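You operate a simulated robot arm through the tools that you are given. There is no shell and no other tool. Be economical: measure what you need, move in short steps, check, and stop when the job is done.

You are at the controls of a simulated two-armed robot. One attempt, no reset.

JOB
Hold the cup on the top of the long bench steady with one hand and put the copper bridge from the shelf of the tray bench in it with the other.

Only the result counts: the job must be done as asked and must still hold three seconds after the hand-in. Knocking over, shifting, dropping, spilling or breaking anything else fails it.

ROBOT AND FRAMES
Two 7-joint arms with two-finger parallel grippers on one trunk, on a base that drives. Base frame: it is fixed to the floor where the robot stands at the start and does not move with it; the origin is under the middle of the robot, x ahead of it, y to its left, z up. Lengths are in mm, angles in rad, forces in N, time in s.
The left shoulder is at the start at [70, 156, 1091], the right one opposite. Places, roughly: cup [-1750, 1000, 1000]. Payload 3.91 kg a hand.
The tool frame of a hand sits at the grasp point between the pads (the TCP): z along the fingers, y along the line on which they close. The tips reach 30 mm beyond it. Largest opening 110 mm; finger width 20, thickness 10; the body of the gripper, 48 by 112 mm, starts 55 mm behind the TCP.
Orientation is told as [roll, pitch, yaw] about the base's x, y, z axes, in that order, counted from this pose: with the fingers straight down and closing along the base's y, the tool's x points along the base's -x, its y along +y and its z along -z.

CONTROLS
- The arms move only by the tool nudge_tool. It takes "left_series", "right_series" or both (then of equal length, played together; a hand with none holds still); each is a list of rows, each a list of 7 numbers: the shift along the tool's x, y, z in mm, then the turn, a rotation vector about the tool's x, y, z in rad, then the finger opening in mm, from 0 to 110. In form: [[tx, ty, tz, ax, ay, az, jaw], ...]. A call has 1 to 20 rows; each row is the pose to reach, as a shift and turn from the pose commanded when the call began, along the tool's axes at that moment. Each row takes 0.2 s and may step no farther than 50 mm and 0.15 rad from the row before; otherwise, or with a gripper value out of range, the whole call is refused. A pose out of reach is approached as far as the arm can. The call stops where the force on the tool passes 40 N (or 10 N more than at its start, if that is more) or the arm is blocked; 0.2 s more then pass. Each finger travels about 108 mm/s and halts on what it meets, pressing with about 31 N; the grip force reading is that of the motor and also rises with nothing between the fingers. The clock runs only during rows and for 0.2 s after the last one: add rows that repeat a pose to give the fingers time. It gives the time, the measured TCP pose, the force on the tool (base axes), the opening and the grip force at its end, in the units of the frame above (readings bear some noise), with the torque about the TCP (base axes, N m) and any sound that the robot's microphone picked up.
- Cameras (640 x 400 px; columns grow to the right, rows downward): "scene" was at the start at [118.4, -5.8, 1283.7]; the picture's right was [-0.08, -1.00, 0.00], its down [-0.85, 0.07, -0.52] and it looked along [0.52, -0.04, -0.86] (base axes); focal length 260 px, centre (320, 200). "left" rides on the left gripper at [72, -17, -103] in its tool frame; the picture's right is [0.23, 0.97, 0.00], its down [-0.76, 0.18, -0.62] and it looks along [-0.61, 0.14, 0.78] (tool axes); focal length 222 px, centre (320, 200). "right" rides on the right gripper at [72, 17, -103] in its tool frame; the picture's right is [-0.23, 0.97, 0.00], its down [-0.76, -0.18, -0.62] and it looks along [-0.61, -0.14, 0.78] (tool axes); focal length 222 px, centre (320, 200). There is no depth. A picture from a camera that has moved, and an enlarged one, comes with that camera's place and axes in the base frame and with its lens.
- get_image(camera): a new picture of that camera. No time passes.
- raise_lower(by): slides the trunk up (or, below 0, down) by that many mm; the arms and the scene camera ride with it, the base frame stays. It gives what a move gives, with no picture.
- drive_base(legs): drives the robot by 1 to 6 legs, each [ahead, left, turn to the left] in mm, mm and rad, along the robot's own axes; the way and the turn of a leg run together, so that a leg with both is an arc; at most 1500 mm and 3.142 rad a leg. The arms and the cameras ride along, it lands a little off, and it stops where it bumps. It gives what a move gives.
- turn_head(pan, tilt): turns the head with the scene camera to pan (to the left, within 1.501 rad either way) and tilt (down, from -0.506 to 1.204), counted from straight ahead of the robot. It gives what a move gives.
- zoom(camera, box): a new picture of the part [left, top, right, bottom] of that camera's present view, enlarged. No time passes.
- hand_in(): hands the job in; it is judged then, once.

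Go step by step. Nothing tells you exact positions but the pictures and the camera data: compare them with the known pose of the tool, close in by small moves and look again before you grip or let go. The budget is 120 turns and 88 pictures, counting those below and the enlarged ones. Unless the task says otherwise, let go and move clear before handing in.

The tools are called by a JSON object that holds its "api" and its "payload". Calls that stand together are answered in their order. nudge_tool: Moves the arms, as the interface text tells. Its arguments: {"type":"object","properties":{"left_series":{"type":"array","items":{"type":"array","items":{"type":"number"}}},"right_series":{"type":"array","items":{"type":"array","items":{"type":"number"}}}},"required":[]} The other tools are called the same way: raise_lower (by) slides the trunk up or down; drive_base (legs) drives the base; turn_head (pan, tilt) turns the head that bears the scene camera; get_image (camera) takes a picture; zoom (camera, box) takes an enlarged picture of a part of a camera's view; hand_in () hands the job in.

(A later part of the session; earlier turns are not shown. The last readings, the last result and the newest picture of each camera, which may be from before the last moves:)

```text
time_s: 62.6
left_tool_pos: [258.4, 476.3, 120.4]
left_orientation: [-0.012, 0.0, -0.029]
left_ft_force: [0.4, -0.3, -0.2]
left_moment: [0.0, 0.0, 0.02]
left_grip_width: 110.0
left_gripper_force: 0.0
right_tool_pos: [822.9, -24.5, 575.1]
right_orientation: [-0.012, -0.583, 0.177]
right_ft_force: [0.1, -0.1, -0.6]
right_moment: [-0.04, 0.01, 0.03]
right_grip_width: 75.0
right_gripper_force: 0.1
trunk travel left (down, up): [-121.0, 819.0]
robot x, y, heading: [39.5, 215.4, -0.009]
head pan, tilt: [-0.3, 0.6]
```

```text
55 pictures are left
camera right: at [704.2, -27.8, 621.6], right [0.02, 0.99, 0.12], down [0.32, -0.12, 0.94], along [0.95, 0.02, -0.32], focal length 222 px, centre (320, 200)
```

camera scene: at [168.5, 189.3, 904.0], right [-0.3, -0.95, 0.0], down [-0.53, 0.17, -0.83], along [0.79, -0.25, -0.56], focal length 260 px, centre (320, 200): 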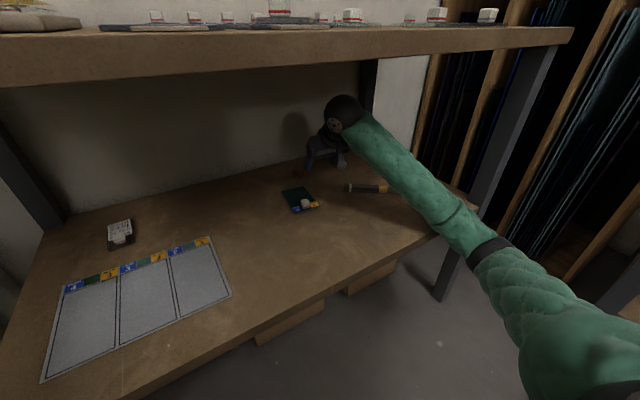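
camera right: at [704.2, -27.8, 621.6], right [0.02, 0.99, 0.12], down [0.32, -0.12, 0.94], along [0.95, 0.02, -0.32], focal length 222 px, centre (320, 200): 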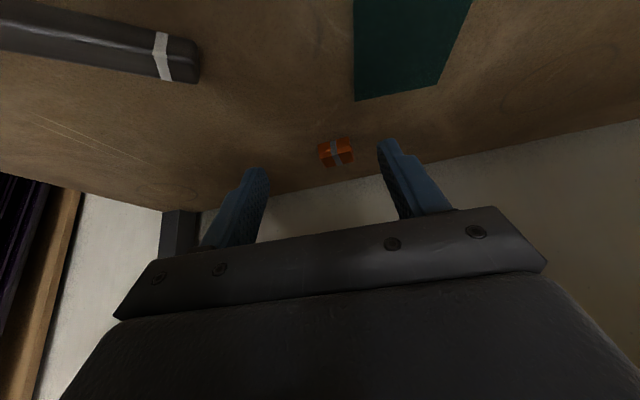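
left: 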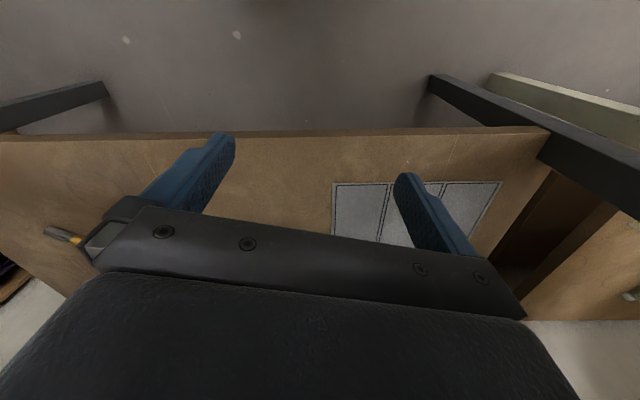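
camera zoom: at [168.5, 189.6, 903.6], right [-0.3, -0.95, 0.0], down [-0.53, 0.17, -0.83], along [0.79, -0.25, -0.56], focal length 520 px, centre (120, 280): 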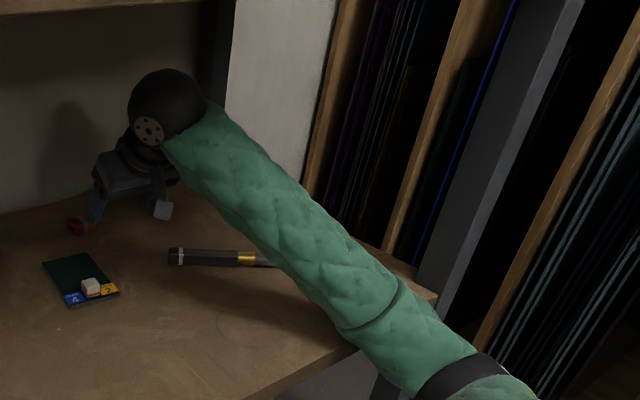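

{"api": "turn_head", "payload": {"pan": -0.9, "tilt": 0.9}}

{"api": "get_image", "payload": {"camera": "scene"}}

{"api": "get_image", "payload": {"camera": "left"}}

```text
time_s: 63.6
left_tool_pos: [258.2, 477.6, 121.7]
left_orientation: [-0.011, 0.002, -0.029]
left_ft_force: [-0.7, 0.2, -0.4]
left_moment: [-0.02, 0.03, -0.01]
left_grip_width: 109.9
left_gripper_force: 0.1
right_tool_pos: [823.1, -25.4, 574.9]
right_orientation: [-0.009, -0.582, 0.178]
right_ft_force: [-0.7, 0.5, 0.3]
right_moment: [0.0, 0.02, -0.01]
right_grip_width: 75.0
right_gripper_force: 0.0
trunk travel left (down, up): [-121.0, 819.0]
robot x, y, heading: [38.3, 217.0, -0.008]
head pan, tilt: [-0.901, 0.901]
```

```text
54 pictures are left
camera scene: at [131.0, 157.2, 878.6], right [-0.79, -0.61, 0.0], down [-0.48, 0.62, -0.63], along [0.39, -0.49, -0.78], focal length 260 px, centre (320, 200)
```

scene: 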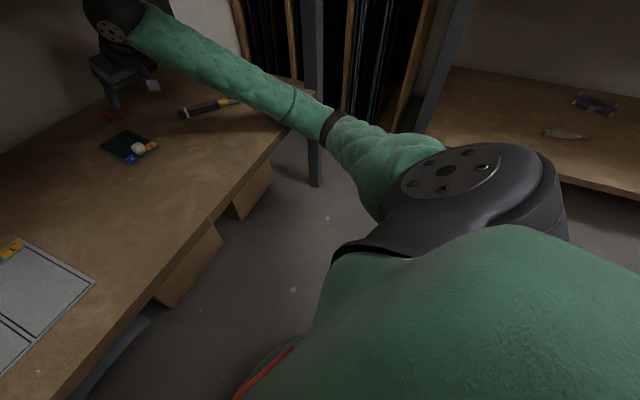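

```text
53 pictures are left
camera left: at [187.3, 464.8, 224.2], right [-0.2, 0.98, -0.01], down [0.77, 0.16, 0.62], along [0.61, 0.11, -0.78], focal length 222 px, centre (320, 200)
```

left: 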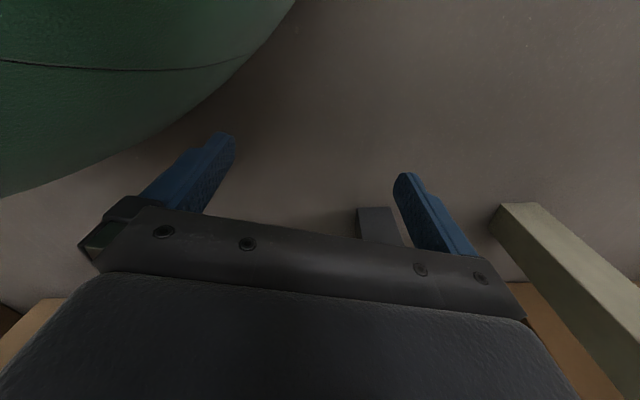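

Triangulating two views shows the elbow hanging low (around z 330) and touching the shelf edge and leg. I'll retreat, raise the trunk, and lower the hand relative to it so the elbow passes above the shelf.

{"api": "nudge_tool", "payload": {"right_series": [[33, 0, -23, 0, 0, 0, 75], [66, 0, -46, 0, 0, 0, 75], [99, 0, -69, 0, 0, 0, 75], [132, 0, -92, 0, 0, 0, 75], [165, 0, -115, 0, 0, 0, 75], [165, 0, -115, 0, 0, 0, 75]]}}

{"api": "drive_base", "payload": {"legs": [[-320, 0, 0]]}}

{"api": "raise_lower", "payload": {"by": 240}}

{"api": "nudge_tool", "payload": {"right_series": [[22, 0, 33, 0, 0, 0, 75], [44, 0, 66, 0, 0, 0, 75], [66, 0, 99, 0, 0, 0, 75], [88, 0, 132, 0, 0, 0, 75], [110, 0, 165, 0, 0, 0, 75], [132, 0, 198, 0, 0, 0, 75], [132, 0, 198, 0, 0, 0, 75]]}}

{"api": "turn_head", "payload": {"pan": -0.6, "tilt": 0.8}}

{"api": "get_image", "payload": {"camera": "scene"}}

```text
time_s: 65.0
left_tool_pos: [257.1, 477.9, 121.1]
left_orientation: [-0.01, 0.005, -0.024]
left_ft_force: [0.1, 0.0, 1.0]
left_moment: [0.05, 0.0, -0.06]
left_grip_width: 109.8
left_gripper_force: 0.2
right_tool_pos: [629.4, -56.2, 575.0]
right_orientation: [-0.004, -0.577, 0.181]
right_ft_force: [0.5, -0.6, -0.4]
right_moment: [-0.01, 0.01, 0.03]
right_grip_width: 75.1
right_gripper_force: 0.1
trunk travel left (down, up): [-121.0, 819.0]
robot x, y, heading: [38.5, 219.4, -0.001]
head pan, tilt: [-0.901, 0.901]
```

```text
time_s: 67.1
left_tool_pos: [-66.2, 479.1, 119.3]
left_orientation: [-0.01, 0.008, -0.026]
left_ft_force: [0.5, 0.1, -0.9]
left_moment: [0.0, -0.04, 0.04]
left_grip_width: 110.0
left_gripper_force: 0.2
right_tool_pos: [304.4, -55.2, 574.8]
right_orientation: [-0.006, -0.577, 0.181]
right_ft_force: [-0.5, 0.1, 0.0]
right_moment: [0.01, -0.02, -0.04]
right_grip_width: 75.0
right_gripper_force: 0.1
trunk travel left (down, up): [-121.0, 819.0]
robot x, y, heading: [-283.4, 218.5, -0.007]
head pan, tilt: [-0.901, 0.901]
```

```text
time_s: 69.6
left_tool_pos: [-66.8, 479.1, 360.3]
left_orientation: [-0.01, 0.005, -0.027]
left_ft_force: [0.7, 0.3, 0.1]
left_moment: [-0.04, -0.01, 0.0]
left_grip_width: 110.2
left_gripper_force: 0.2
right_tool_pos: [304.5, -55.9, 814.4]
right_orientation: [-0.005, -0.577, 0.182]
right_ft_force: [-0.1, -0.9, 0.2]
right_moment: [0.0, -0.04, 0.03]
right_grip_width: 75.1
right_gripper_force: 0.0
trunk travel left (down, up): [-361.0, 579.0]
robot x, y, heading: [-285.2, 216.5, -0.007]
head pan, tilt: [-0.901, 0.901]
```

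```text
time_s: 71.2
left_tool_pos: [-65.2, 479.3, 360.3]
left_orientation: [-0.011, 0.007, -0.027]
left_ft_force: [0.2, 0.6, -0.3]
left_moment: [0.0, -0.03, 0.01]
left_grip_width: 109.9
left_gripper_force: 0.0
right_tool_pos: [302.8, -55.4, 574.6]
right_orientation: [-0.004, -0.578, 0.182]
right_ft_force: [0.0, 0.3, -0.1]
right_moment: [0.0, 0.0, -0.04]
right_grip_width: 74.9
right_gripper_force: 0.1
trunk travel left (down, up): [-361.0, 579.0]
robot x, y, heading: [-287.6, 218.6, -0.006]
head pan, tilt: [-0.901, 0.901]
```

```text
time_s: 72.0
left_tool_pos: [-65.2, 478.6, 360.5]
left_orientation: [-0.01, 0.007, -0.025]
left_ft_force: [1.0, 0.4, 0.1]
left_moment: [0.0, 0.0, -0.02]
left_grip_width: 109.8
left_gripper_force: 0.1
right_tool_pos: [303.3, -54.8, 575.7]
right_orientation: [-0.006, -0.578, 0.181]
right_ft_force: [-0.6, 0.0, -0.5]
right_moment: [-0.02, 0.02, -0.03]
right_grip_width: 75.2
right_gripper_force: 0.1
trunk travel left (down, up): [-361.0, 579.0]
robot x, y, heading: [-283.4, 220.0, -0.01]
head pan, tilt: [-0.6, 0.799]
```

```text
52 pictures are left
camera scene: at [-169.2, 171.6, 1125.6], right [-0.57, -0.82, 0.0], down [-0.59, 0.41, -0.7], along [0.57, -0.4, -0.72], focal length 260 px, centre (320, 200)
```

scene: 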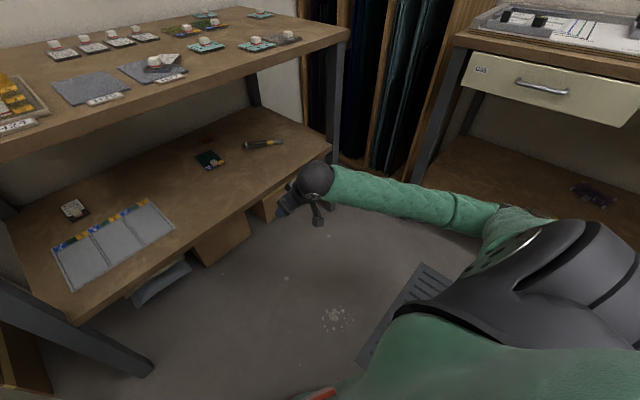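

{"api": "drive_base", "payload": {"legs": [[-300, 0, 0]]}}

{"api": "nudge_tool", "payload": {"right_series": [[-33, 0, 22, 0, 0, 0, 75], [-66, 0, 44, 0, 0, 0, 75], [-99, 0, 66, 0, 0, 0, 75], [-132, 0, 88, 0, 0, 0, 75], [-165, 0, 110, 0, 0, 0, 75], [-198, 0, 132, 0, 0, 0, 75], [-231, 0, 154, 0, 0, 0, 75], [-264, 0, 176, 0, 0, 0, 75], [-264, 0, 176, 0, 0, 0, 75]]}}

{"api": "get_image", "payload": {"camera": "scene"}}

{"api": "turn_head", "payload": {"pan": 0.2, "tilt": 0.8}}

{"api": "get_image", "payload": {"camera": "scene"}}

```text
time_s: 74.1
left_tool_pos: [-370.3, 479.9, 359.7]
left_orientation: [-0.01, 0.01, -0.025]
left_ft_force: [-1.2, -0.1, 0.8]
left_moment: [0.04, -0.01, 0.01]
left_grip_width: 110.2
left_gripper_force: 0.0
right_tool_pos: [-0.2, -52.2, 575.7]
right_orientation: [-0.006, -0.577, 0.185]
right_ft_force: [-1.1, 0.6, -0.6]
right_moment: [0.02, 0.0, 0.02]
right_grip_width: 74.9
right_gripper_force: 0.1
trunk travel left (down, up): [-361.0, 579.0]
robot x, y, heading: [-586.0, 223.8, -0.002]
head pan, tilt: [-0.6, 0.799]
```

```text
time_s: 76.1
left_tool_pos: [-369.8, 481.6, 360.3]
left_orientation: [-0.014, 0.009, -0.022]
left_ft_force: [-0.2, 0.0, 0.0]
left_moment: [-0.02, 0.0, 0.01]
left_grip_width: 109.9
left_gripper_force: 0.2
right_tool_pos: [313.6, 7.1, 571.9]
right_orientation: [-0.008, -0.577, 0.183]
right_ft_force: [0.1, 0.3, 0.5]
right_moment: [0.03, -0.01, 0.01]
right_grip_width: 75.1
right_gripper_force: 0.0
trunk travel left (down, up): [-361.0, 579.0]
robot x, y, heading: [-588.8, 221.8, -0.005]
head pan, tilt: [-0.6, 0.799]
```

```text
51 pictures are left
camera scene: at [-472.1, 173.6, 1125.6], right [-0.57, -0.82, 0.0], down [-0.59, 0.41, -0.7], along [0.57, -0.4, -0.72], focal length 260 px, centre (320, 200)
```

scene: 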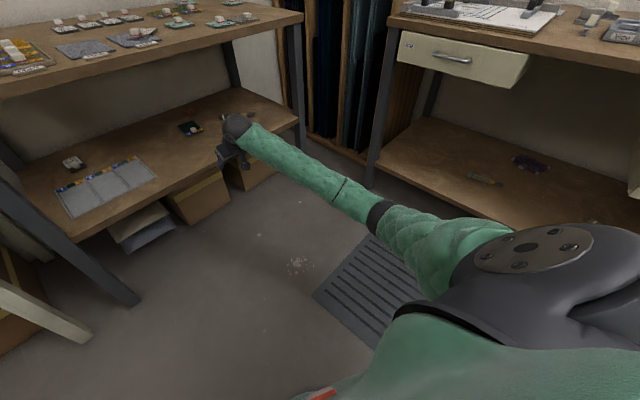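

```text
time_s: 77.2
left_tool_pos: [-369.2, 480.1, 360.5]
left_orientation: [-0.011, 0.007, -0.025]
left_ft_force: [0.0, -0.2, 0.1]
left_moment: [-0.01, 0.01, 0.01]
left_grip_width: 109.6
left_gripper_force: 0.1
right_tool_pos: [313.2, 5.6, 572.2]
right_orientation: [-0.004, -0.578, 0.184]
right_ft_force: [-0.2, 0.4, 0.0]
right_moment: [0.03, -0.02, -0.02]
right_grip_width: 75.1
right_gripper_force: 0.1
trunk travel left (down, up): [-361.0, 579.0]
robot x, y, heading: [-588.4, 219.4, -0.006]
head pan, tilt: [0.201, 0.799]
```

```text
50 pictures are left
camera scene: at [-459.4, 235.0, 1125.6], right [0.19, -0.98, 0.0], down [-0.7, -0.14, -0.7], along [0.68, 0.14, -0.72], focal length 260 px, centre (320, 200)
```

scene: 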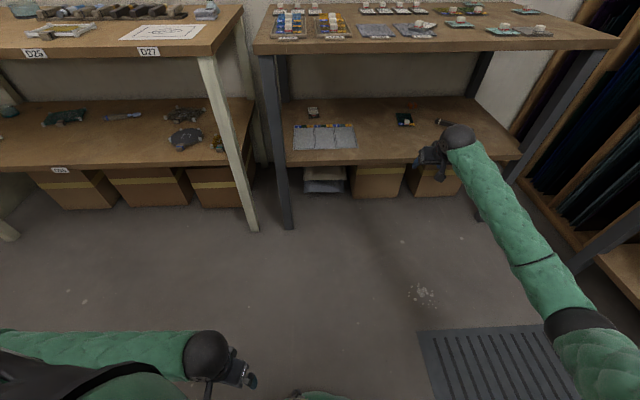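

With the trunk raised, the elbow triangulates to about z 707, well above the shelf. The extended hand is at the right height and lateral position, so I'll drive straight in.

{"api": "drive_base", "payload": {"legs": [[560, 0, 0]]}}

{"api": "get_image", "payload": {"camera": "right"}}

{"api": "get_image", "payload": {"camera": "scene"}}

```text
time_s: 80.5
left_tool_pos: [208.6, 476.2, 360.0]
left_orientation: [-0.01, 0.008, -0.03]
left_ft_force: [0.7, 0.7, -0.6]
left_moment: [0.01, -0.02, -0.01]
left_grip_width: 110.0
left_gripper_force: 0.1
right_tool_pos: [888.2, -2.3, 572.3]
right_orientation: [-0.005, -0.578, 0.178]
right_ft_force: [0.0, 0.5, 0.0]
right_moment: [-0.03, 0.03, 0.01]
right_grip_width: 75.2
right_gripper_force: 0.1
trunk travel left (down, up): [-361.0, 579.0]
robot x, y, heading: [-11.2, 217.3, -0.011]
head pan, tilt: [0.201, 0.799]
```

```text
49 pictures are left
camera right: at [768.4, -6.0, 619.2], right [0.02, 0.99, 0.12], down [0.32, -0.12, 0.94], along [0.95, 0.02, -0.32], focal length 222 px, centre (320, 200)
```

right: 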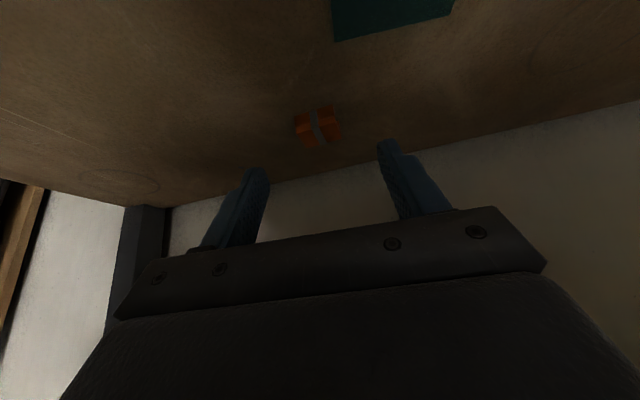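

```text
48 pictures are left
camera scene: at [116.6, 230.6, 1125.6], right [0.19, -0.98, 0.0], down [-0.7, -0.14, -0.7], along [0.68, 0.13, -0.72], focal length 260 px, centre (320, 200)
```

scene: 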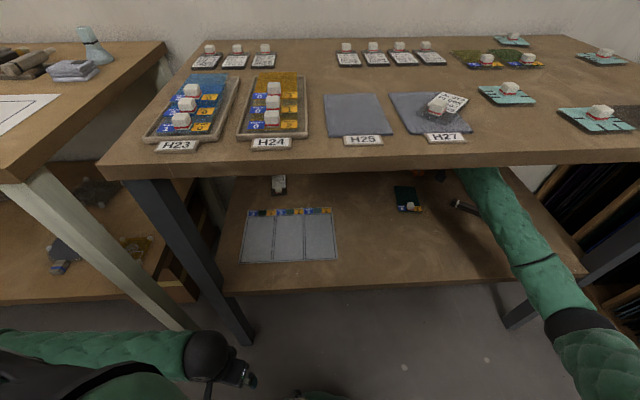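

{"api": "zoom", "payload": {"camera": "right", "box": [280, 95, 360, 145]}}

```text
8.00 times, centred on (320, 120) of right
camera zoom: at [768.4, -6.0, 619.2], right [0.02, 0.99, 0.12], down [0.32, -0.12, 0.94], along [0.95, 0.02, -0.32], focal length 1777 px, centre (320, 840)
```

zoom: 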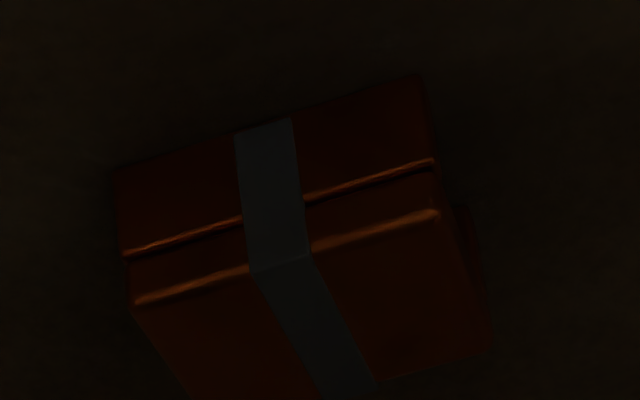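

{"api": "nudge_tool", "payload": {"right_series": [[-24, -2, 15, -0.026, 0, -0.04, 75], [-47, -4, 31, -0.052, 0, -0.08, 75], [-47, -4, 31, -0.052, 0, -0.08, 70], [-31, -4, 55, -0.052, 0, -0.08, 70], [-16, -4, 79, -0.052, 0, -0.08, 70], [-16, -4, 79, -0.052, 0, -0.08, 70]]}}

{"api": "get_image", "payload": {"camera": "right"}}

```text
time_s: 81.9
left_tool_pos: [207.7, 476.5, 360.1]
left_orientation: [-0.011, 0.008, -0.03]
left_ft_force: [0.2, 0.0, 0.4]
left_moment: [0.01, -0.03, 0.03]
left_grip_width: 109.9
left_gripper_force: 0.0
right_tool_pos: [944.1, 2.5, 516.4]
right_orientation: [-0.004, -0.576, 0.275]
right_ft_force: [-0.2, 0.3, -0.5]
right_moment: [-0.01, -0.01, -0.02]
right_grip_width: 69.9
right_gripper_force: 0.0
trunk travel left (down, up): [-361.0, 579.0]
robot x, y, heading: [-14.7, 215.0, -0.005]
head pan, tilt: [0.201, 0.799]
```

```text
46 pictures are left
camera right: at [827.0, -11.6, 562.7], right [-0.08, 0.99, 0.12], down [0.33, -0.09, 0.94], along [0.94, 0.11, -0.32], focal length 222 px, centre (320, 200)
```

right: 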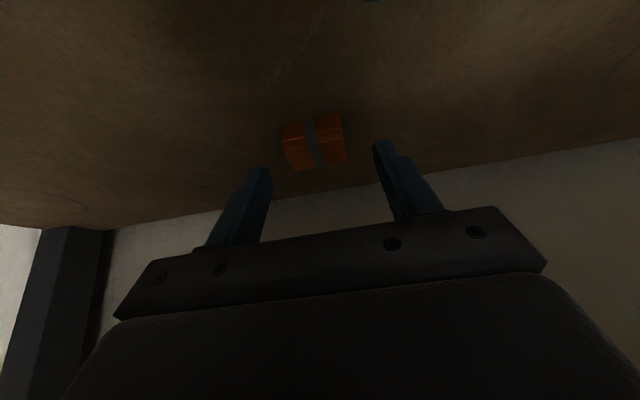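

{"api": "nudge_tool", "payload": {"right_series": [[5, 1, 7, 0, 0, 0, 70], [9, 1, 14, 0, 0, 0, 70], [9, 1, 14, 0, 0, 0, 70]]}}

{"api": "zoom", "payload": {"camera": "right", "box": [200, 80, 440, 230]}}

```text
time_s: 82.7
left_tool_pos: [208.4, 476.4, 360.4]
left_orientation: [-0.011, 0.007, -0.031]
left_ft_force: [0.4, -0.5, 0.3]
left_moment: [0.01, 0.02, 0.02]
left_grip_width: 110.0
left_gripper_force: 0.1
right_tool_pos: [943.4, 4.6, 498.2]
right_orientation: [-0.006, -0.578, 0.275]
right_ft_force: [-0.1, 0.1, 1.0]
right_moment: [0.01, -0.03, 0.0]
right_grip_width: 70.1
right_gripper_force: 0.0
trunk travel left (down, up): [-361.0, 579.0]
robot x, y, heading: [-14.9, 215.4, -0.006]
head pan, tilt: [0.201, 0.799]
```

```text
2.67 times, centred on (320, 155) of right
camera zoom: at [825.6, -10.1, 545.5], right [-0.08, 0.99, 0.12], down [0.33, -0.09, 0.94], along [0.94, 0.11, -0.32], focal length 592 px, centre (320, 320)
```

zoom: 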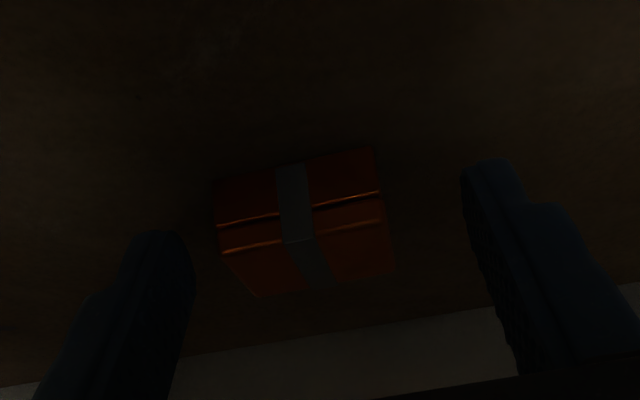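

The fingers straddle the bridge and are aligned to within a millimetre or two, so I'll close.

{"api": "nudge_tool", "payload": {"right_series": [[0, 0, 0, 0, 0, 0, 45], [0, 0, 0, 0, 0, 0, 30], [0, 0, 0, 0, 0, 0, 20], [0, 0, 0, 0, 0, 0, 20]]}}

{"api": "get_image", "payload": {"camera": "right"}}

```text
time_s: 83.7
left_tool_pos: [207.8, 476.3, 360.5]
left_orientation: [-0.009, 0.006, -0.03]
left_ft_force: [-0.1, -0.7, -0.5]
left_moment: [-0.03, 0.01, 0.01]
left_grip_width: 109.8
left_gripper_force: 0.0
right_tool_pos: [943.5, 4.0, 499.6]
right_orientation: [-0.005, -0.576, 0.274]
right_ft_force: [0.2, 0.9, 0.2]
right_moment: [0.02, 0.0, 0.02]
right_grip_width: 41.4
right_gripper_force: 30.8
trunk travel left (down, up): [-361.0, 579.0]
robot x, y, heading: [-14.7, 218.0, -0.008]
head pan, tilt: [0.201, 0.799]
```

```text
44 pictures are left
camera right: at [825.7, -10.0, 545.7], right [-0.08, 0.99, 0.12], down [0.33, -0.09, 0.94], along [0.94, 0.11, -0.32], focal length 222 px, centre (320, 200)
```

right: 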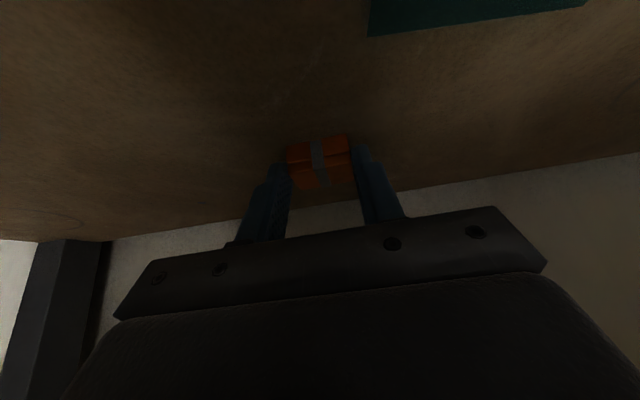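

It is gripped at 41 mm. I'll lift straight up and check.

{"api": "nudge_tool", "payload": {"right_series": [[-10, 0, -16, 0, 0, 0, 20], [-20, 0, -31, 0, 0, 0, 20], [-30, 0, -47, 0, 0, 0, 20], [-41, 0, -63, 0, 0, 0, 20], [-41, 0, -63, 0, 0, 0, 20]]}}

{"api": "zoom", "payload": {"camera": "right", "box": [200, 80, 440, 230]}}

```text
time_s: 84.9
left_tool_pos: [208.7, 476.9, 359.5]
left_orientation: [-0.01, 0.008, -0.029]
left_ft_force: [-0.1, 0.2, 0.0]
left_moment: [0.01, -0.02, 0.05]
left_grip_width: 110.2
left_gripper_force: 0.0
right_tool_pos: [942.3, 5.5, 574.5]
right_orientation: [-0.005, -0.578, 0.275]
right_ft_force: [0.6, 0.2, 0.2]
right_moment: [0.01, 0.0, 0.0]
right_grip_width: 41.0
right_gripper_force: 31.3
trunk travel left (down, up): [-361.0, 579.0]
robot x, y, heading: [-11.4, 215.5, -0.011]
head pan, tilt: [0.201, 0.799]
```

```text
2.67 times, centred on (320, 155) of right
camera zoom: at [825.0, -9.6, 620.5], right [-0.08, 0.99, 0.12], down [0.33, -0.09, 0.94], along [0.94, 0.11, -0.32], focal length 592 px, centre (320, 320)
```

zoom: 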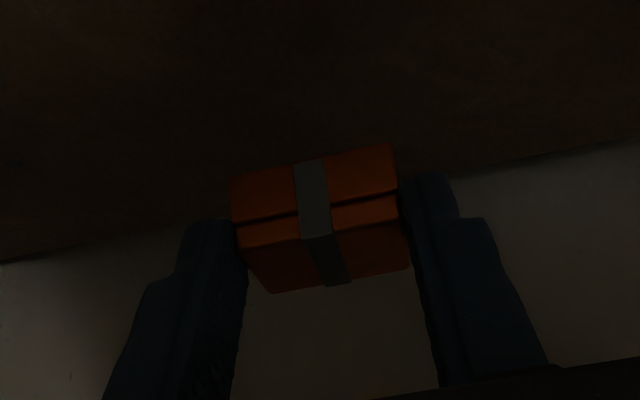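

The bridge is held securely. I'll back out and pull the right hand in.

{"api": "drive_base", "payload": {"legs": [[-600, 0, 0]]}}

{"api": "nudge_tool", "payload": {"right_series": [[31, 6, -20, 0, 0, 0, 20], [62, 13, -40, 0, 0, 0, 20], [93, 19, -60, 0, 0, 0, 20], [124, 26, -81, 0, 0, 0, 20], [155, 32, -101, 0, 0, 0, 20], [186, 39, -121, 0, 0, 0, 20], [217, 46, -142, 0, 0, 0, 20], [248, 52, -162, 0, 0, 0, 20], [248, 52, -162, 0, 0, 0, 20]]}}

{"api": "raise_lower", "payload": {"by": 400}}

```text
time_s: 88.3
left_tool_pos: [-385.1, 483.4, 361.1]
left_orientation: [-0.01, 0.007, -0.043]
left_ft_force: [0.2, 0.7, 0.5]
left_moment: [0.03, -0.01, 0.01]
left_grip_width: 110.0
left_gripper_force: 0.1
right_tool_pos: [344.2, 1.8, 572.9]
right_orientation: [-0.006, -0.578, 0.26]
right_ft_force: [-0.2, -0.2, -0.4]
right_moment: [-0.02, 0.02, 0.02]
right_grip_width: 41.1
right_gripper_force: 31.1
trunk travel left (down, up): [-361.0, 579.0]
robot x, y, heading: [-611.0, 227.8, -0.024]
head pan, tilt: [0.201, 0.799]
```

```text
time_s: 90.3
left_tool_pos: [-384.6, 482.3, 359.0]
left_orientation: [-0.01, 0.006, -0.044]
left_ft_force: [0.6, 0.4, 0.1]
left_moment: [-0.04, -0.01, -0.02]
left_grip_width: 109.8
left_gripper_force: 0.1
right_tool_pos: [45.8, -24.1, 575.8]
right_orientation: [-0.005, -0.578, 0.26]
right_ft_force: [-0.3, 0.2, 0.1]
right_moment: [0.04, -0.01, -0.04]
right_grip_width: 41.2
right_gripper_force: 31.0
trunk travel left (down, up): [-361.0, 579.0]
robot x, y, heading: [-608.5, 227.4, -0.02]
head pan, tilt: [0.201, 0.799]
```

```text
time_s: 94.1
left_tool_pos: [-384.6, 482.7, 758.7]
left_orientation: [-0.01, 0.008, -0.043]
left_ft_force: [0.5, -0.3, -0.3]
left_moment: [0.02, -0.02, -0.02]
left_grip_width: 109.9
left_gripper_force: 0.1
right_tool_pos: [46.4, -22.7, 975.2]
right_orientation: [-0.006, -0.578, 0.26]
right_ft_force: [-0.4, 0.3, -0.4]
right_moment: [-0.01, 0.0, -0.03]
right_grip_width: 41.7
right_gripper_force: 30.5
trunk travel left (down, up): [-761.0, 179.0]
robot x, y, heading: [-615.3, 223.7, -0.029]
head pan, tilt: [0.201, 0.799]
```

{"api": "drive_base", "payload": {"legs": [[-880, -500, 0], [0, 0, 1.75]]}}

{"api": "turn_head", "payload": {"pan": 0.0, "tilt": 0.55}}

{"api": "get_image", "payload": {"camera": "scene"}}

```text
time_s: 103.5
left_tool_pos: [-1783.3, -62.6, 760.1]
left_orientation: [-0.011, 0.005, 1.663]
left_ft_force: [0.2, -0.1, 0.2]
left_moment: [-0.04, 0.0, 0.04]
left_grip_width: 110.1
left_gripper_force: 0.0
right_tool_pos: [-1338.5, 434.3, 976.8]
right_orientation: [-0.005, -0.578, 1.966]
right_ft_force: [0.4, -0.4, 0.6]
right_moment: [-0.04, 0.01, -0.03]
right_grip_width: 41.2
right_gripper_force: 30.7
trunk travel left (down, up): [-761.0, 179.0]
robot x, y, heading: [-1497.4, -251.8, 1.687]
head pan, tilt: [0.201, 0.799]
```

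```text
time_s: 104.2
left_tool_pos: [-1782.8, -61.7, 759.5]
left_orientation: [-0.011, 0.007, 1.663]
left_ft_force: [-0.2, -1.0, 0.4]
left_moment: [-0.01, -0.02, -0.01]
left_grip_width: 110.1
left_gripper_force: 0.0
right_tool_pos: [-1340.1, 432.7, 975.3]
right_orientation: [-0.005, -0.576, 1.967]
right_ft_force: [0.7, -0.3, -0.3]
right_moment: [0.0, 0.01, 0.0]
right_grip_width: 41.2
right_gripper_force: 31.3
trunk travel left (down, up): [-761.0, 179.0]
robot x, y, heading: [-1498.1, -245.1, 1.681]
head pan, tilt: [0.0, 0.55]
```

```text
42 pictures are left
camera scene: at [-1513.1, -109.7, 1546.9], right [0.99, 0.11, 0.0], down [0.06, -0.52, -0.85], along [-0.1, 0.85, -0.52], focal length 260 px, centre (320, 200)
```

scene: 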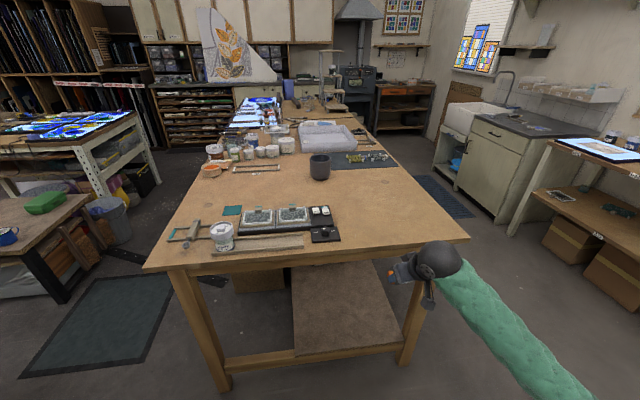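

{"api": "zoom", "payload": {"camera": "scene", "box": [280, 145, 360, 195]}}

{"api": "zoom", "payload": {"camera": "scene", "box": [140, 120, 460, 320]}}

```text
8.00 times, centred on (320, 170) of scene
camera zoom: at [-1513.1, -109.7, 1546.9], right [0.99, 0.11, 0.0], down [0.06, -0.52, -0.85], along [-0.1, 0.85, -0.52], focal length 2082 px, centre (320, 440)
```

zoom: 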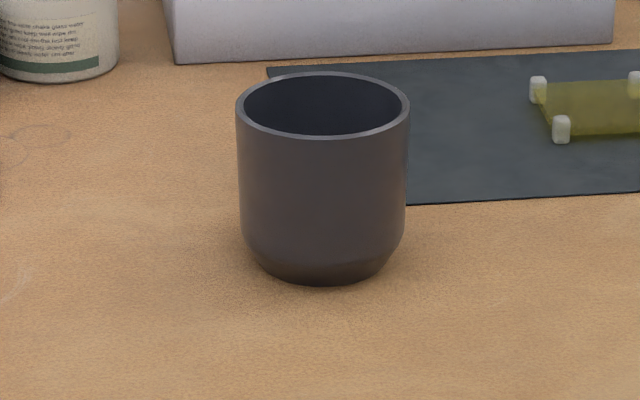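

```text
2.00 times, centred on (300, 220) of scene
camera zoom: at [-1513.1, -109.7, 1546.9], right [0.99, 0.11, 0.0], down [0.06, -0.52, -0.85], along [-0.1, 0.85, -0.52], focal length 520 px, centre (360, 160)
```

zoom: 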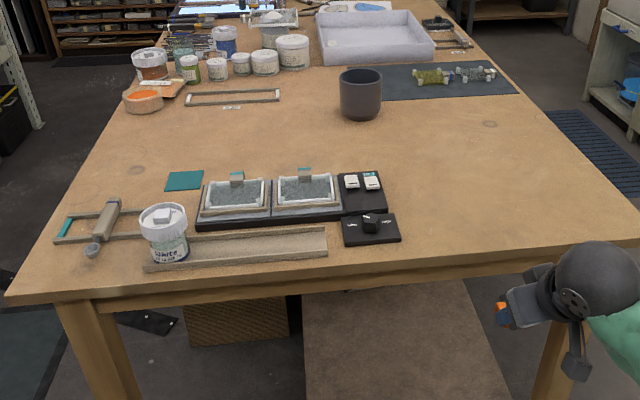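

The cup stands about [-1645, 1080] on a bench top near z 945. It is closer to the bench's right long side, so I'll work from there: raise the trunk for clearance and drive around in stages.

{"api": "raise_lower", "payload": {"by": 150}}

{"api": "drive_base", "payload": {"legs": [[324, -1140, 0], [0, 0, 1.696]]}}

{"api": "turn_head", "payload": {"pan": -0.6, "tilt": 0.6}}

{"api": "get_image", "payload": {"camera": "scene"}}

```text
time_s: 106.0
left_tool_pos: [-1781.5, -62.3, 910.2]
left_orientation: [-0.01, 0.007, 1.663]
left_ft_force: [-0.3, 0.1, 0.5]
left_moment: [-0.02, 0.0, 0.0]
left_grip_width: 110.0
left_gripper_force: 0.1
right_tool_pos: [-1339.9, 432.2, 1125.8]
right_orientation: [-0.006, -0.578, 1.968]
right_ft_force: [-0.8, 0.6, -0.6]
right_moment: [-0.01, -0.01, -0.01]
right_grip_width: 41.1
right_gripper_force: 31.6
trunk travel left (down, up): [-911.0, 29.0]
robot x, y, heading: [-1500.4, -248.5, 1.682]
head pan, tilt: [0.0, 0.55]
```

```text
time_s: 116.1
left_tool_pos: [-558.3, -107.4, 910.8]
left_orientation: [-0.011, 0.006, -2.906]
left_ft_force: [0.7, -0.2, 0.9]
left_moment: [-0.01, -0.02, 0.0]
left_grip_width: 109.9
left_gripper_force: 0.0
right_tool_pos: [-1110.2, 262.6, 1127.6]
right_orientation: [-0.003, -0.578, -2.604]
right_ft_force: [0.6, -0.2, -0.6]
right_moment: [0.0, 0.0, 0.0]
right_grip_width: 41.2
right_gripper_force: 31.2
trunk travel left (down, up): [-911.0, 29.0]
robot x, y, heading: [-411.3, 204.6, -2.886]
head pan, tilt: [0.0, 0.55]
```

```text
time_s: 117.1
left_tool_pos: [-558.6, -107.6, 909.9]
left_orientation: [-0.011, 0.007, -2.908]
left_ft_force: [0.1, -0.9, 0.2]
left_moment: [-0.02, -0.01, -0.02]
left_grip_width: 110.0
left_gripper_force: 0.0
right_tool_pos: [-1110.9, 262.5, 1126.1]
right_orientation: [-0.005, -0.578, -2.605]
right_ft_force: [-0.5, -0.2, -0.8]
right_moment: [-0.05, 0.0, 0.02]
right_grip_width: 41.3
right_gripper_force: 31.4
trunk travel left (down, up): [-911.0, 29.0]
robot x, y, heading: [-413.4, 204.9, -2.887]
head pan, tilt: [-0.6, 0.6]
```

```text
39 pictures are left
camera scene: at [-545.2, 219.3, 1692.5], right [0.34, 0.94, 0.0], down [0.53, -0.19, -0.82], along [-0.78, 0.28, -0.57], focal length 260 px, centre (320, 200)
```

scene: 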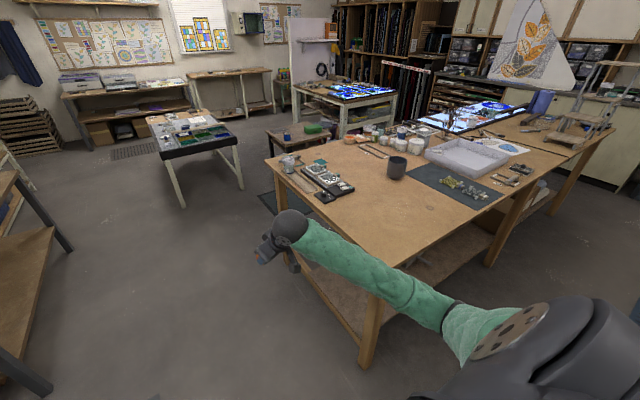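

{"api": "drive_base", "payload": {"legs": [[0, -1060, -0.02]]}}

{"api": "turn_head", "payload": {"pan": 0.0, "tilt": 0.6}}

{"api": "get_image", "payload": {"camera": "scene"}}

```text
time_s: 122.6
left_tool_pos: [-823.4, 923.7, 911.3]
left_orientation: [-0.011, 0.008, -2.92]
left_ft_force: [-0.6, 0.6, 0.3]
left_moment: [-0.05, 0.0, 0.03]
left_grip_width: 110.0
left_gripper_force: 0.2
right_tool_pos: [-1371.0, 1300.3, 1126.3]
right_orientation: [-0.006, -0.579, -2.616]
right_ft_force: [0.1, 0.7, -0.2]
right_moment: [0.01, 0.0, -0.01]
right_grip_width: 41.3
right_gripper_force: 31.1
trunk travel left (down, up): [-911.0, 29.0]
robot x, y, heading: [-673.6, 1232.7, -2.899]
head pan, tilt: [-0.6, 0.6]
```

```text
time_s: 123.6
left_tool_pos: [-823.8, 924.3, 909.8]
left_orientation: [-0.012, 0.007, -2.921]
left_ft_force: [-0.2, 0.7, -0.2]
left_moment: [-0.02, 0.01, 0.02]
left_grip_width: 109.9
left_gripper_force: 0.0
right_tool_pos: [-1372.6, 1299.7, 1125.8]
right_orientation: [-0.005, -0.577, -2.616]
right_ft_force: [0.3, 0.6, -0.4]
right_moment: [-0.04, 0.0, -0.03]
right_grip_width: 41.3
right_gripper_force: 31.0
trunk travel left (down, up): [-911.0, 29.0]
robot x, y, heading: [-673.2, 1227.7, -2.899]
head pan, tilt: [0.0, 0.6]
```

```text
38 pictures are left
camera scene: at [-809.4, 1197.4, 1692.5], right [-0.24, 0.97, 0.0], down [0.55, 0.14, -0.82], along [-0.8, -0.2, -0.57], focal length 260 px, centre (320, 200)
```

scene: 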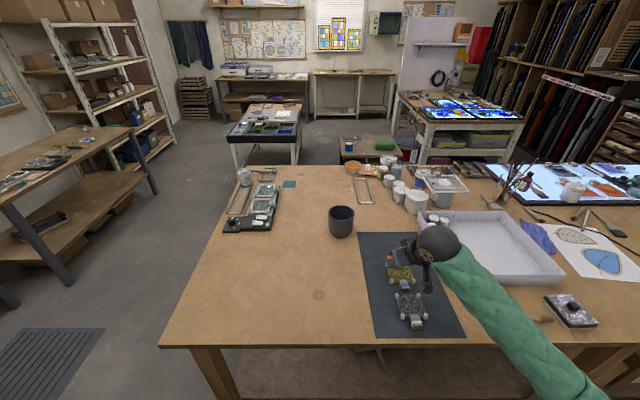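

{"api": "zoom", "payload": {"camera": "scene", "box": [301, 190, 381, 240]}}

```text
8.00 times, centred on (341, 215) of scene
camera zoom: at [-809.4, 1197.4, 1692.5], right [-0.24, 0.97, 0.0], down [0.55, 0.14, -0.82], along [-0.8, -0.2, -0.57], focal length 2082 px, centre (152, 80)
```

zoom: 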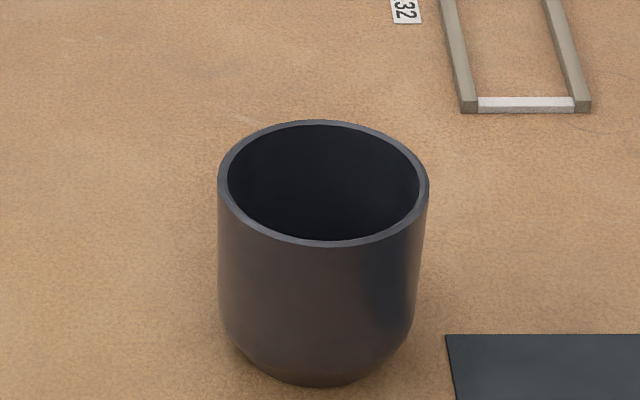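

The rim triangulates to z 1058, centre [-1641, 1077], diameter about 105; the bench top is about z 953. The left hand will grip the cup around its near side, tilted forward, so I'll raise and pitch it before driving closer.

{"api": "nudge_tool", "payload": {"left_series": [[-20, 0, -45, 0, 0, 0, 110], [-40, 0, -90, 0, -0.1, 0, 110], [-70, 0, -130, 0, -0.24, 0, 110], [-100, 0, -165, 0, -0.38, 0, 110], [-130, 0, -200, 0, -0.52, 0, 110], [-160, 0, -220, 0, -0.66, 0, 110], [-190, 0, -220, 0, -0.8, 0, 110], [-220, 0, -220, 0, -0.9, 0, 110], [-220, 0, -220, 0, -1.0, 0, 110], [-220, 0, -220, 0, -1.0, 0, 110]]}}

{"api": "get_image", "payload": {"camera": "scene"}}

```text
time_s: 125.8
left_tool_pos: [-1086.8, 857.5, 1066.0]
left_orientation: [-0.021, -0.992, -2.903]
left_ft_force: [0.3, 0.5, 0.2]
left_moment: [-0.02, 0.01, 0.01]
left_grip_width: 110.2
left_gripper_force: 0.1
left hand out of reach, approached as far as the arm can: row 1, 2, 3, 4, 5, 6, 7, 8, 9, 10
right_tool_pos: [-1372.2, 1299.5, 1126.1]
right_orientation: [-0.006, -0.579, -2.616]
right_ft_force: [0.0, -0.2, -0.5]
right_moment: [0.01, 0.01, -0.03]
right_grip_width: 41.2
right_gripper_force: 31.0
trunk travel left (down, up): [-911.0, 29.0]
robot x, y, heading: [-672.1, 1227.9, -2.897]
head pan, tilt: [0.0, 0.6]
```

```text
36 pictures are left
camera scene: at [-809.8, 1197.5, 1692.5], right [-0.24, 0.97, 0.0], down [0.55, 0.14, -0.82], along [-0.8, -0.2, -0.57], focal length 260 px, centre (320, 200)
```

scene: 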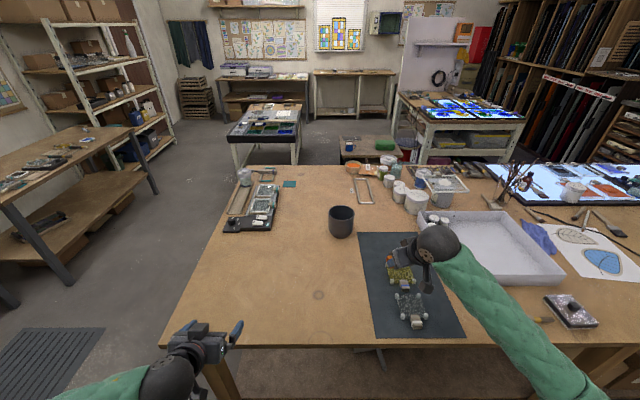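

{"api": "turn_head", "payload": {"pan": 0.7, "tilt": 0.9}}

{"api": "get_image", "payload": {"camera": "scene"}}

```text
time_s: 126.8
left_tool_pos: [-1087.8, 857.3, 1065.9]
left_orientation: [-0.021, -0.992, -2.901]
left_ft_force: [-0.3, 0.3, 0.4]
left_moment: [-0.02, 0.02, 0.03]
left_grip_width: 109.8
left_gripper_force: 0.1
right_tool_pos: [-1371.6, 1299.0, 1125.0]
right_orientation: [-0.004, -0.579, -2.616]
right_ft_force: [0.0, 0.2, -0.9]
right_moment: [0.06, 0.03, -0.04]
right_grip_width: 41.2
right_gripper_force: 30.6
trunk travel left (down, up): [-911.0, 29.0]
robot x, y, heading: [-677.1, 1229.5, -2.898]
head pan, tilt: [0.7, 0.901]
```

```text
35 pictures are left
camera scene: at [-768.2, 1157.7, 1667.7], right [-0.81, 0.59, 0.0], down [0.46, 0.63, -0.62], along [-0.37, -0.5, -0.78], focal length 260 px, centre (320, 200)
```

scene: 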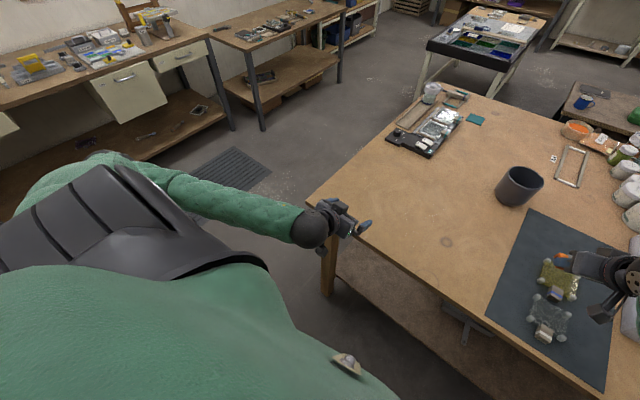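

{"api": "drive_base", "payload": {"legs": [[185, 0, 0]]}}

{"api": "turn_head", "payload": {"pan": 0.0, "tilt": 0.8}}

{"api": "get_image", "payload": {"camera": "scene"}}

{"api": "get_image", "payload": {"camera": "left"}}

```text
time_s: 128.4
left_tool_pos: [-1271.0, 813.6, 1066.5]
left_orientation: [-0.022, -0.993, -2.902]
left_ft_force: [0.1, 0.7, 0.2]
left_moment: [-0.03, 0.02, 0.0]
left_grip_width: 110.1
left_gripper_force: 0.1
right_tool_pos: [-1555.6, 1254.5, 1126.7]
right_orientation: [-0.005, -0.578, -2.616]
right_ft_force: [-0.3, 0.9, -1.3]
right_moment: [0.02, 0.0, 0.02]
right_grip_width: 41.1
right_gripper_force: 30.9
trunk travel left (down, up): [-911.0, 29.0]
robot x, y, heading: [-859.6, 1185.2, -2.902]
head pan, tilt: [0.7, 0.901]
```

```text
time_s: 129.4
left_tool_pos: [-1270.5, 812.7, 1067.0]
left_orientation: [-0.022, -0.993, -2.902]
left_ft_force: [0.0, 0.8, -0.2]
left_moment: [0.0, 0.0, 0.0]
left_grip_width: 109.9
left_gripper_force: 0.0
right_tool_pos: [-1553.3, 1254.3, 1125.6]
right_orientation: [-0.005, -0.577, -2.617]
right_ft_force: [0.8, 0.4, 0.1]
right_moment: [0.0, -0.03, 0.0]
right_grip_width: 41.2
right_gripper_force: 31.1
trunk travel left (down, up): [-911.0, 29.0]
robot x, y, heading: [-857.2, 1187.6, -2.9]
head pan, tilt: [0.0, 0.799]
```

```text
34 pictures are left
camera scene: at [-984.6, 1154.2, 1675.6], right [-0.24, 0.97, 0.0], down [0.7, 0.17, -0.7], along [-0.68, -0.17, -0.72], focal length 260 px, centre (320, 200)
```

scene: 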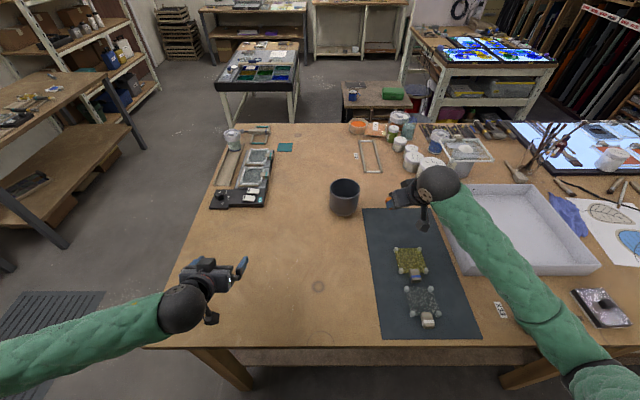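

```text
33 pictures are left
camera left: at [-1150.6, 858.1, 1061.2], right [0.33, -0.92, -0.2], down [0.14, -0.16, 0.98], along [-0.93, -0.36, 0.08], focal length 222 px, centre (320, 200)
```

left: 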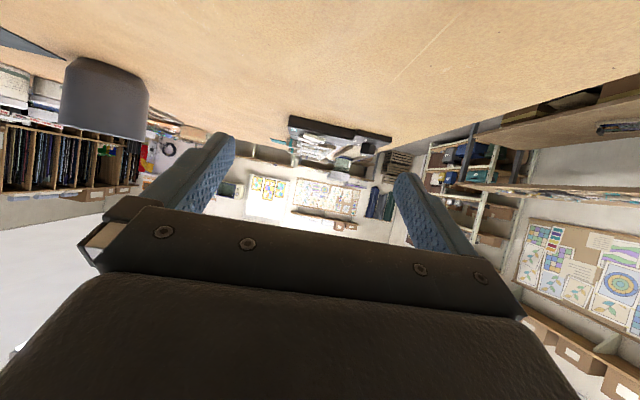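

{"api": "zoom", "payload": {"camera": "scene", "box": [305, 170, 385, 220]}}

{"api": "zoom", "payload": {"camera": "left", "box": [30, 40, 190, 140]}}

```text
8.00 times, centred on (345, 195) of scene
camera zoom: at [-984.6, 1154.2, 1675.6], right [-0.24, 0.97, 0.0], down [0.7, 0.17, -0.7], along [-0.68, -0.17, -0.72], focal length 2082 px, centre (120, 240)
```

zoom: 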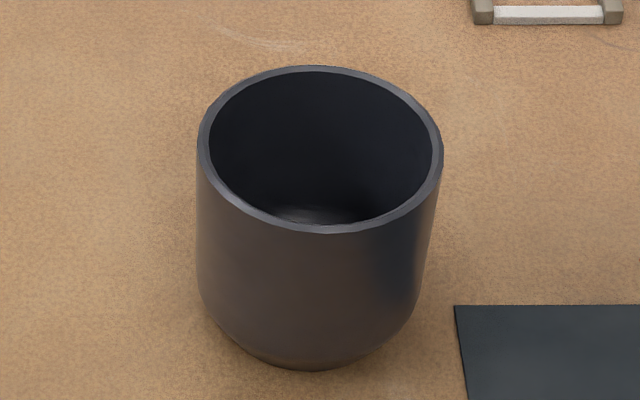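

```text
4.00 times, centred on (110, 90) of left
camera zoom: at [-1150.6, 858.1, 1061.2], right [0.33, -0.92, -0.2], down [0.14, -0.16, 0.98], along [-0.93, -0.36, 0.08], focal length 888 px, centre (1160, 640)
```

zoom: 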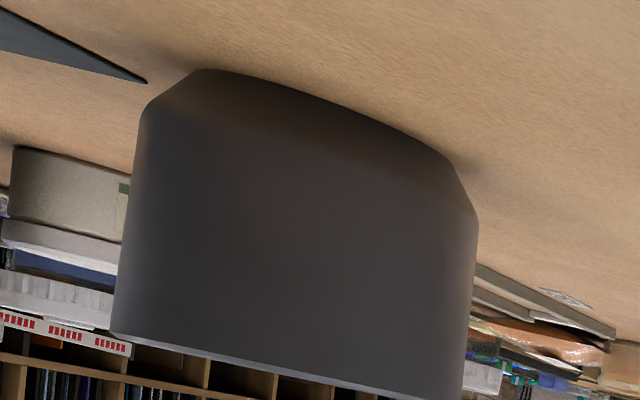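

Cup refined: centre [-1641, 1080], rim z 1058, bench about 955, body about 103 wide. I'll bring the left hand to a pre-grasp point in front of it.

{"api": "nudge_tool", "payload": {"left_series": [[-7, -37, 20, 0.038, 0, 0.021, 110], [-15, -75, 39, 0.076, 0.001, 0.043, 110], [-22, -112, 59, 0.114, 0.002, 0.064, 110], [-29, -150, 78, 0.152, 0.003, 0.086, 110], [-36, -187, 98, 0.19, 0.003, 0.107, 110], [-44, -224, 118, 0.227, 0.004, 0.129, 110], [-51, -262, 137, 0.265, 0.004, 0.15, 110], [-58, -299, 157, 0.303, 0.005, 0.172, 110], [-58, -299, 157, 0.303, 0.005, 0.172, 110]]}}

{"api": "get_image", "payload": {"camera": "left"}}

{"api": "get_image", "payload": {"camera": "scene"}}

```text
time_s: 131.4
left_tool_pos: [-1492.6, 1069.2, 1031.1]
left_orientation: [-0.061, -0.993, 3.064]
left_ft_force: [0.2, -0.2, -0.1]
left_moment: [0.01, 0.01, 0.0]
left_grip_width: 110.1
left_gripper_force: 0.1
right_tool_pos: [-1553.3, 1254.1, 1126.3]
right_orientation: [-0.009, -0.578, -2.616]
right_ft_force: [-0.3, -0.1, 0.1]
right_moment: [0.02, -0.01, -0.02]
right_grip_width: 41.5
right_gripper_force: 31.3
trunk travel left (down, up): [-911.0, 29.0]
robot x, y, heading: [-858.7, 1185.4, -2.902]
head pan, tilt: [0.0, 0.799]
```

```text
30 pictures are left
camera left: at [-1365.5, 1071.5, 1025.9], right [0.0, -0.97, -0.22], down [0.08, -0.22, 0.97], along [-1.0, -0.02, 0.08], focal length 222 px, centre (320, 200)
```

left: 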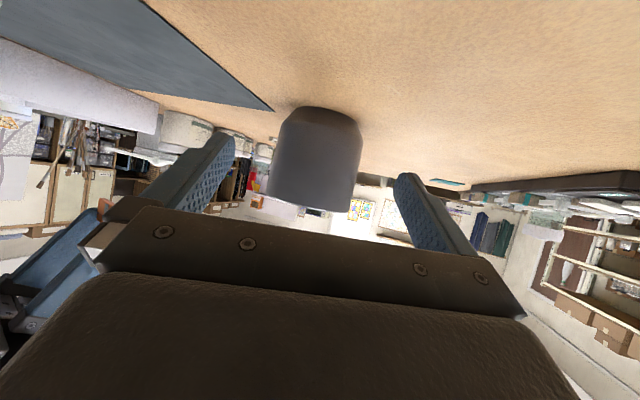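

```text
29 pictures are left
camera scene: at [-984.0, 1153.5, 1675.7], right [-0.24, 0.97, 0.0], down [0.7, 0.17, -0.7], along [-0.68, -0.17, -0.72], focal length 260 px, centre (320, 200)
```

scene: 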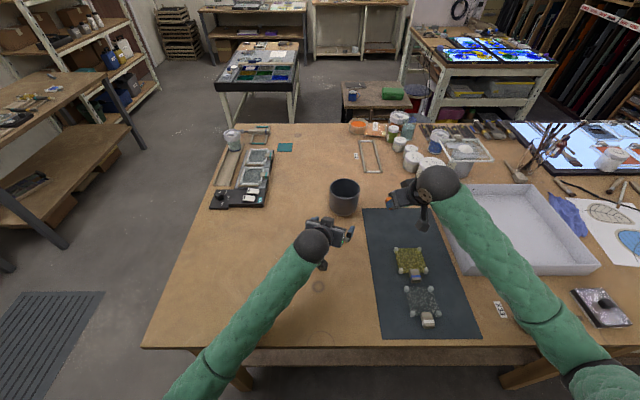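

{"api": "nudge_tool", "payload": {"left_series": [[8, 0, 8, -0.03, 0, 0, 110], [16, 1, 16, -0.061, 0, 0, 110], [24, 1, 24, -0.061, 0, 0, 110], [24, 1, 24, -0.061, 0, 0, 110]]}}

{"api": "zoom", "payload": {"camera": "left", "box": [140, 60, 480, 272]}}

```text
time_s: 132.4
left_tool_pos: [-1500.2, 1069.7, 1005.0]
left_orientation: [0.004, -1.001, 3.062]
left_ft_force: [0.7, 0.9, -0.6]
left_moment: [-0.01, 0.03, 0.03]
left_grip_width: 110.3
left_gripper_force: 0.0
right_tool_pos: [-1551.0, 1254.8, 1128.8]
right_orientation: [-0.008, -0.581, -2.615]
right_ft_force: [-0.9, -0.1, -0.8]
right_moment: [0.01, 0.01, -0.03]
right_grip_width: 41.6
right_gripper_force: 31.5
trunk travel left (down, up): [-911.0, 29.0]
robot x, y, heading: [-861.6, 1186.4, -2.898]
head pan, tilt: [0.0, 0.799]
```

```text
1.88 times, centred on (310, 166) of left
camera zoom: at [-1372.1, 1078.4, 998.9], right [0.05, -0.98, -0.19], down [0.1, -0.18, 0.98], along [-0.99, -0.07, 0.09], focal length 418 px, centre (339, 264)
```

zoom: 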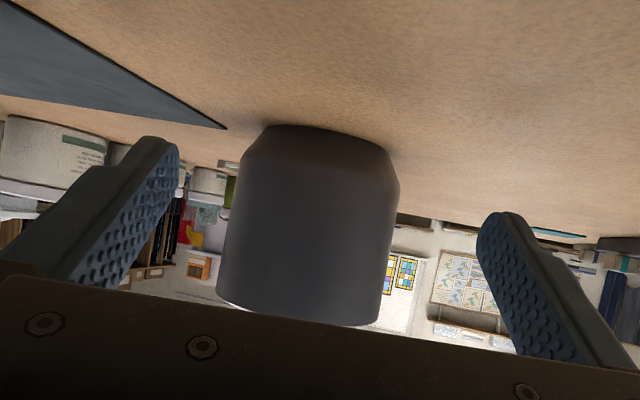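

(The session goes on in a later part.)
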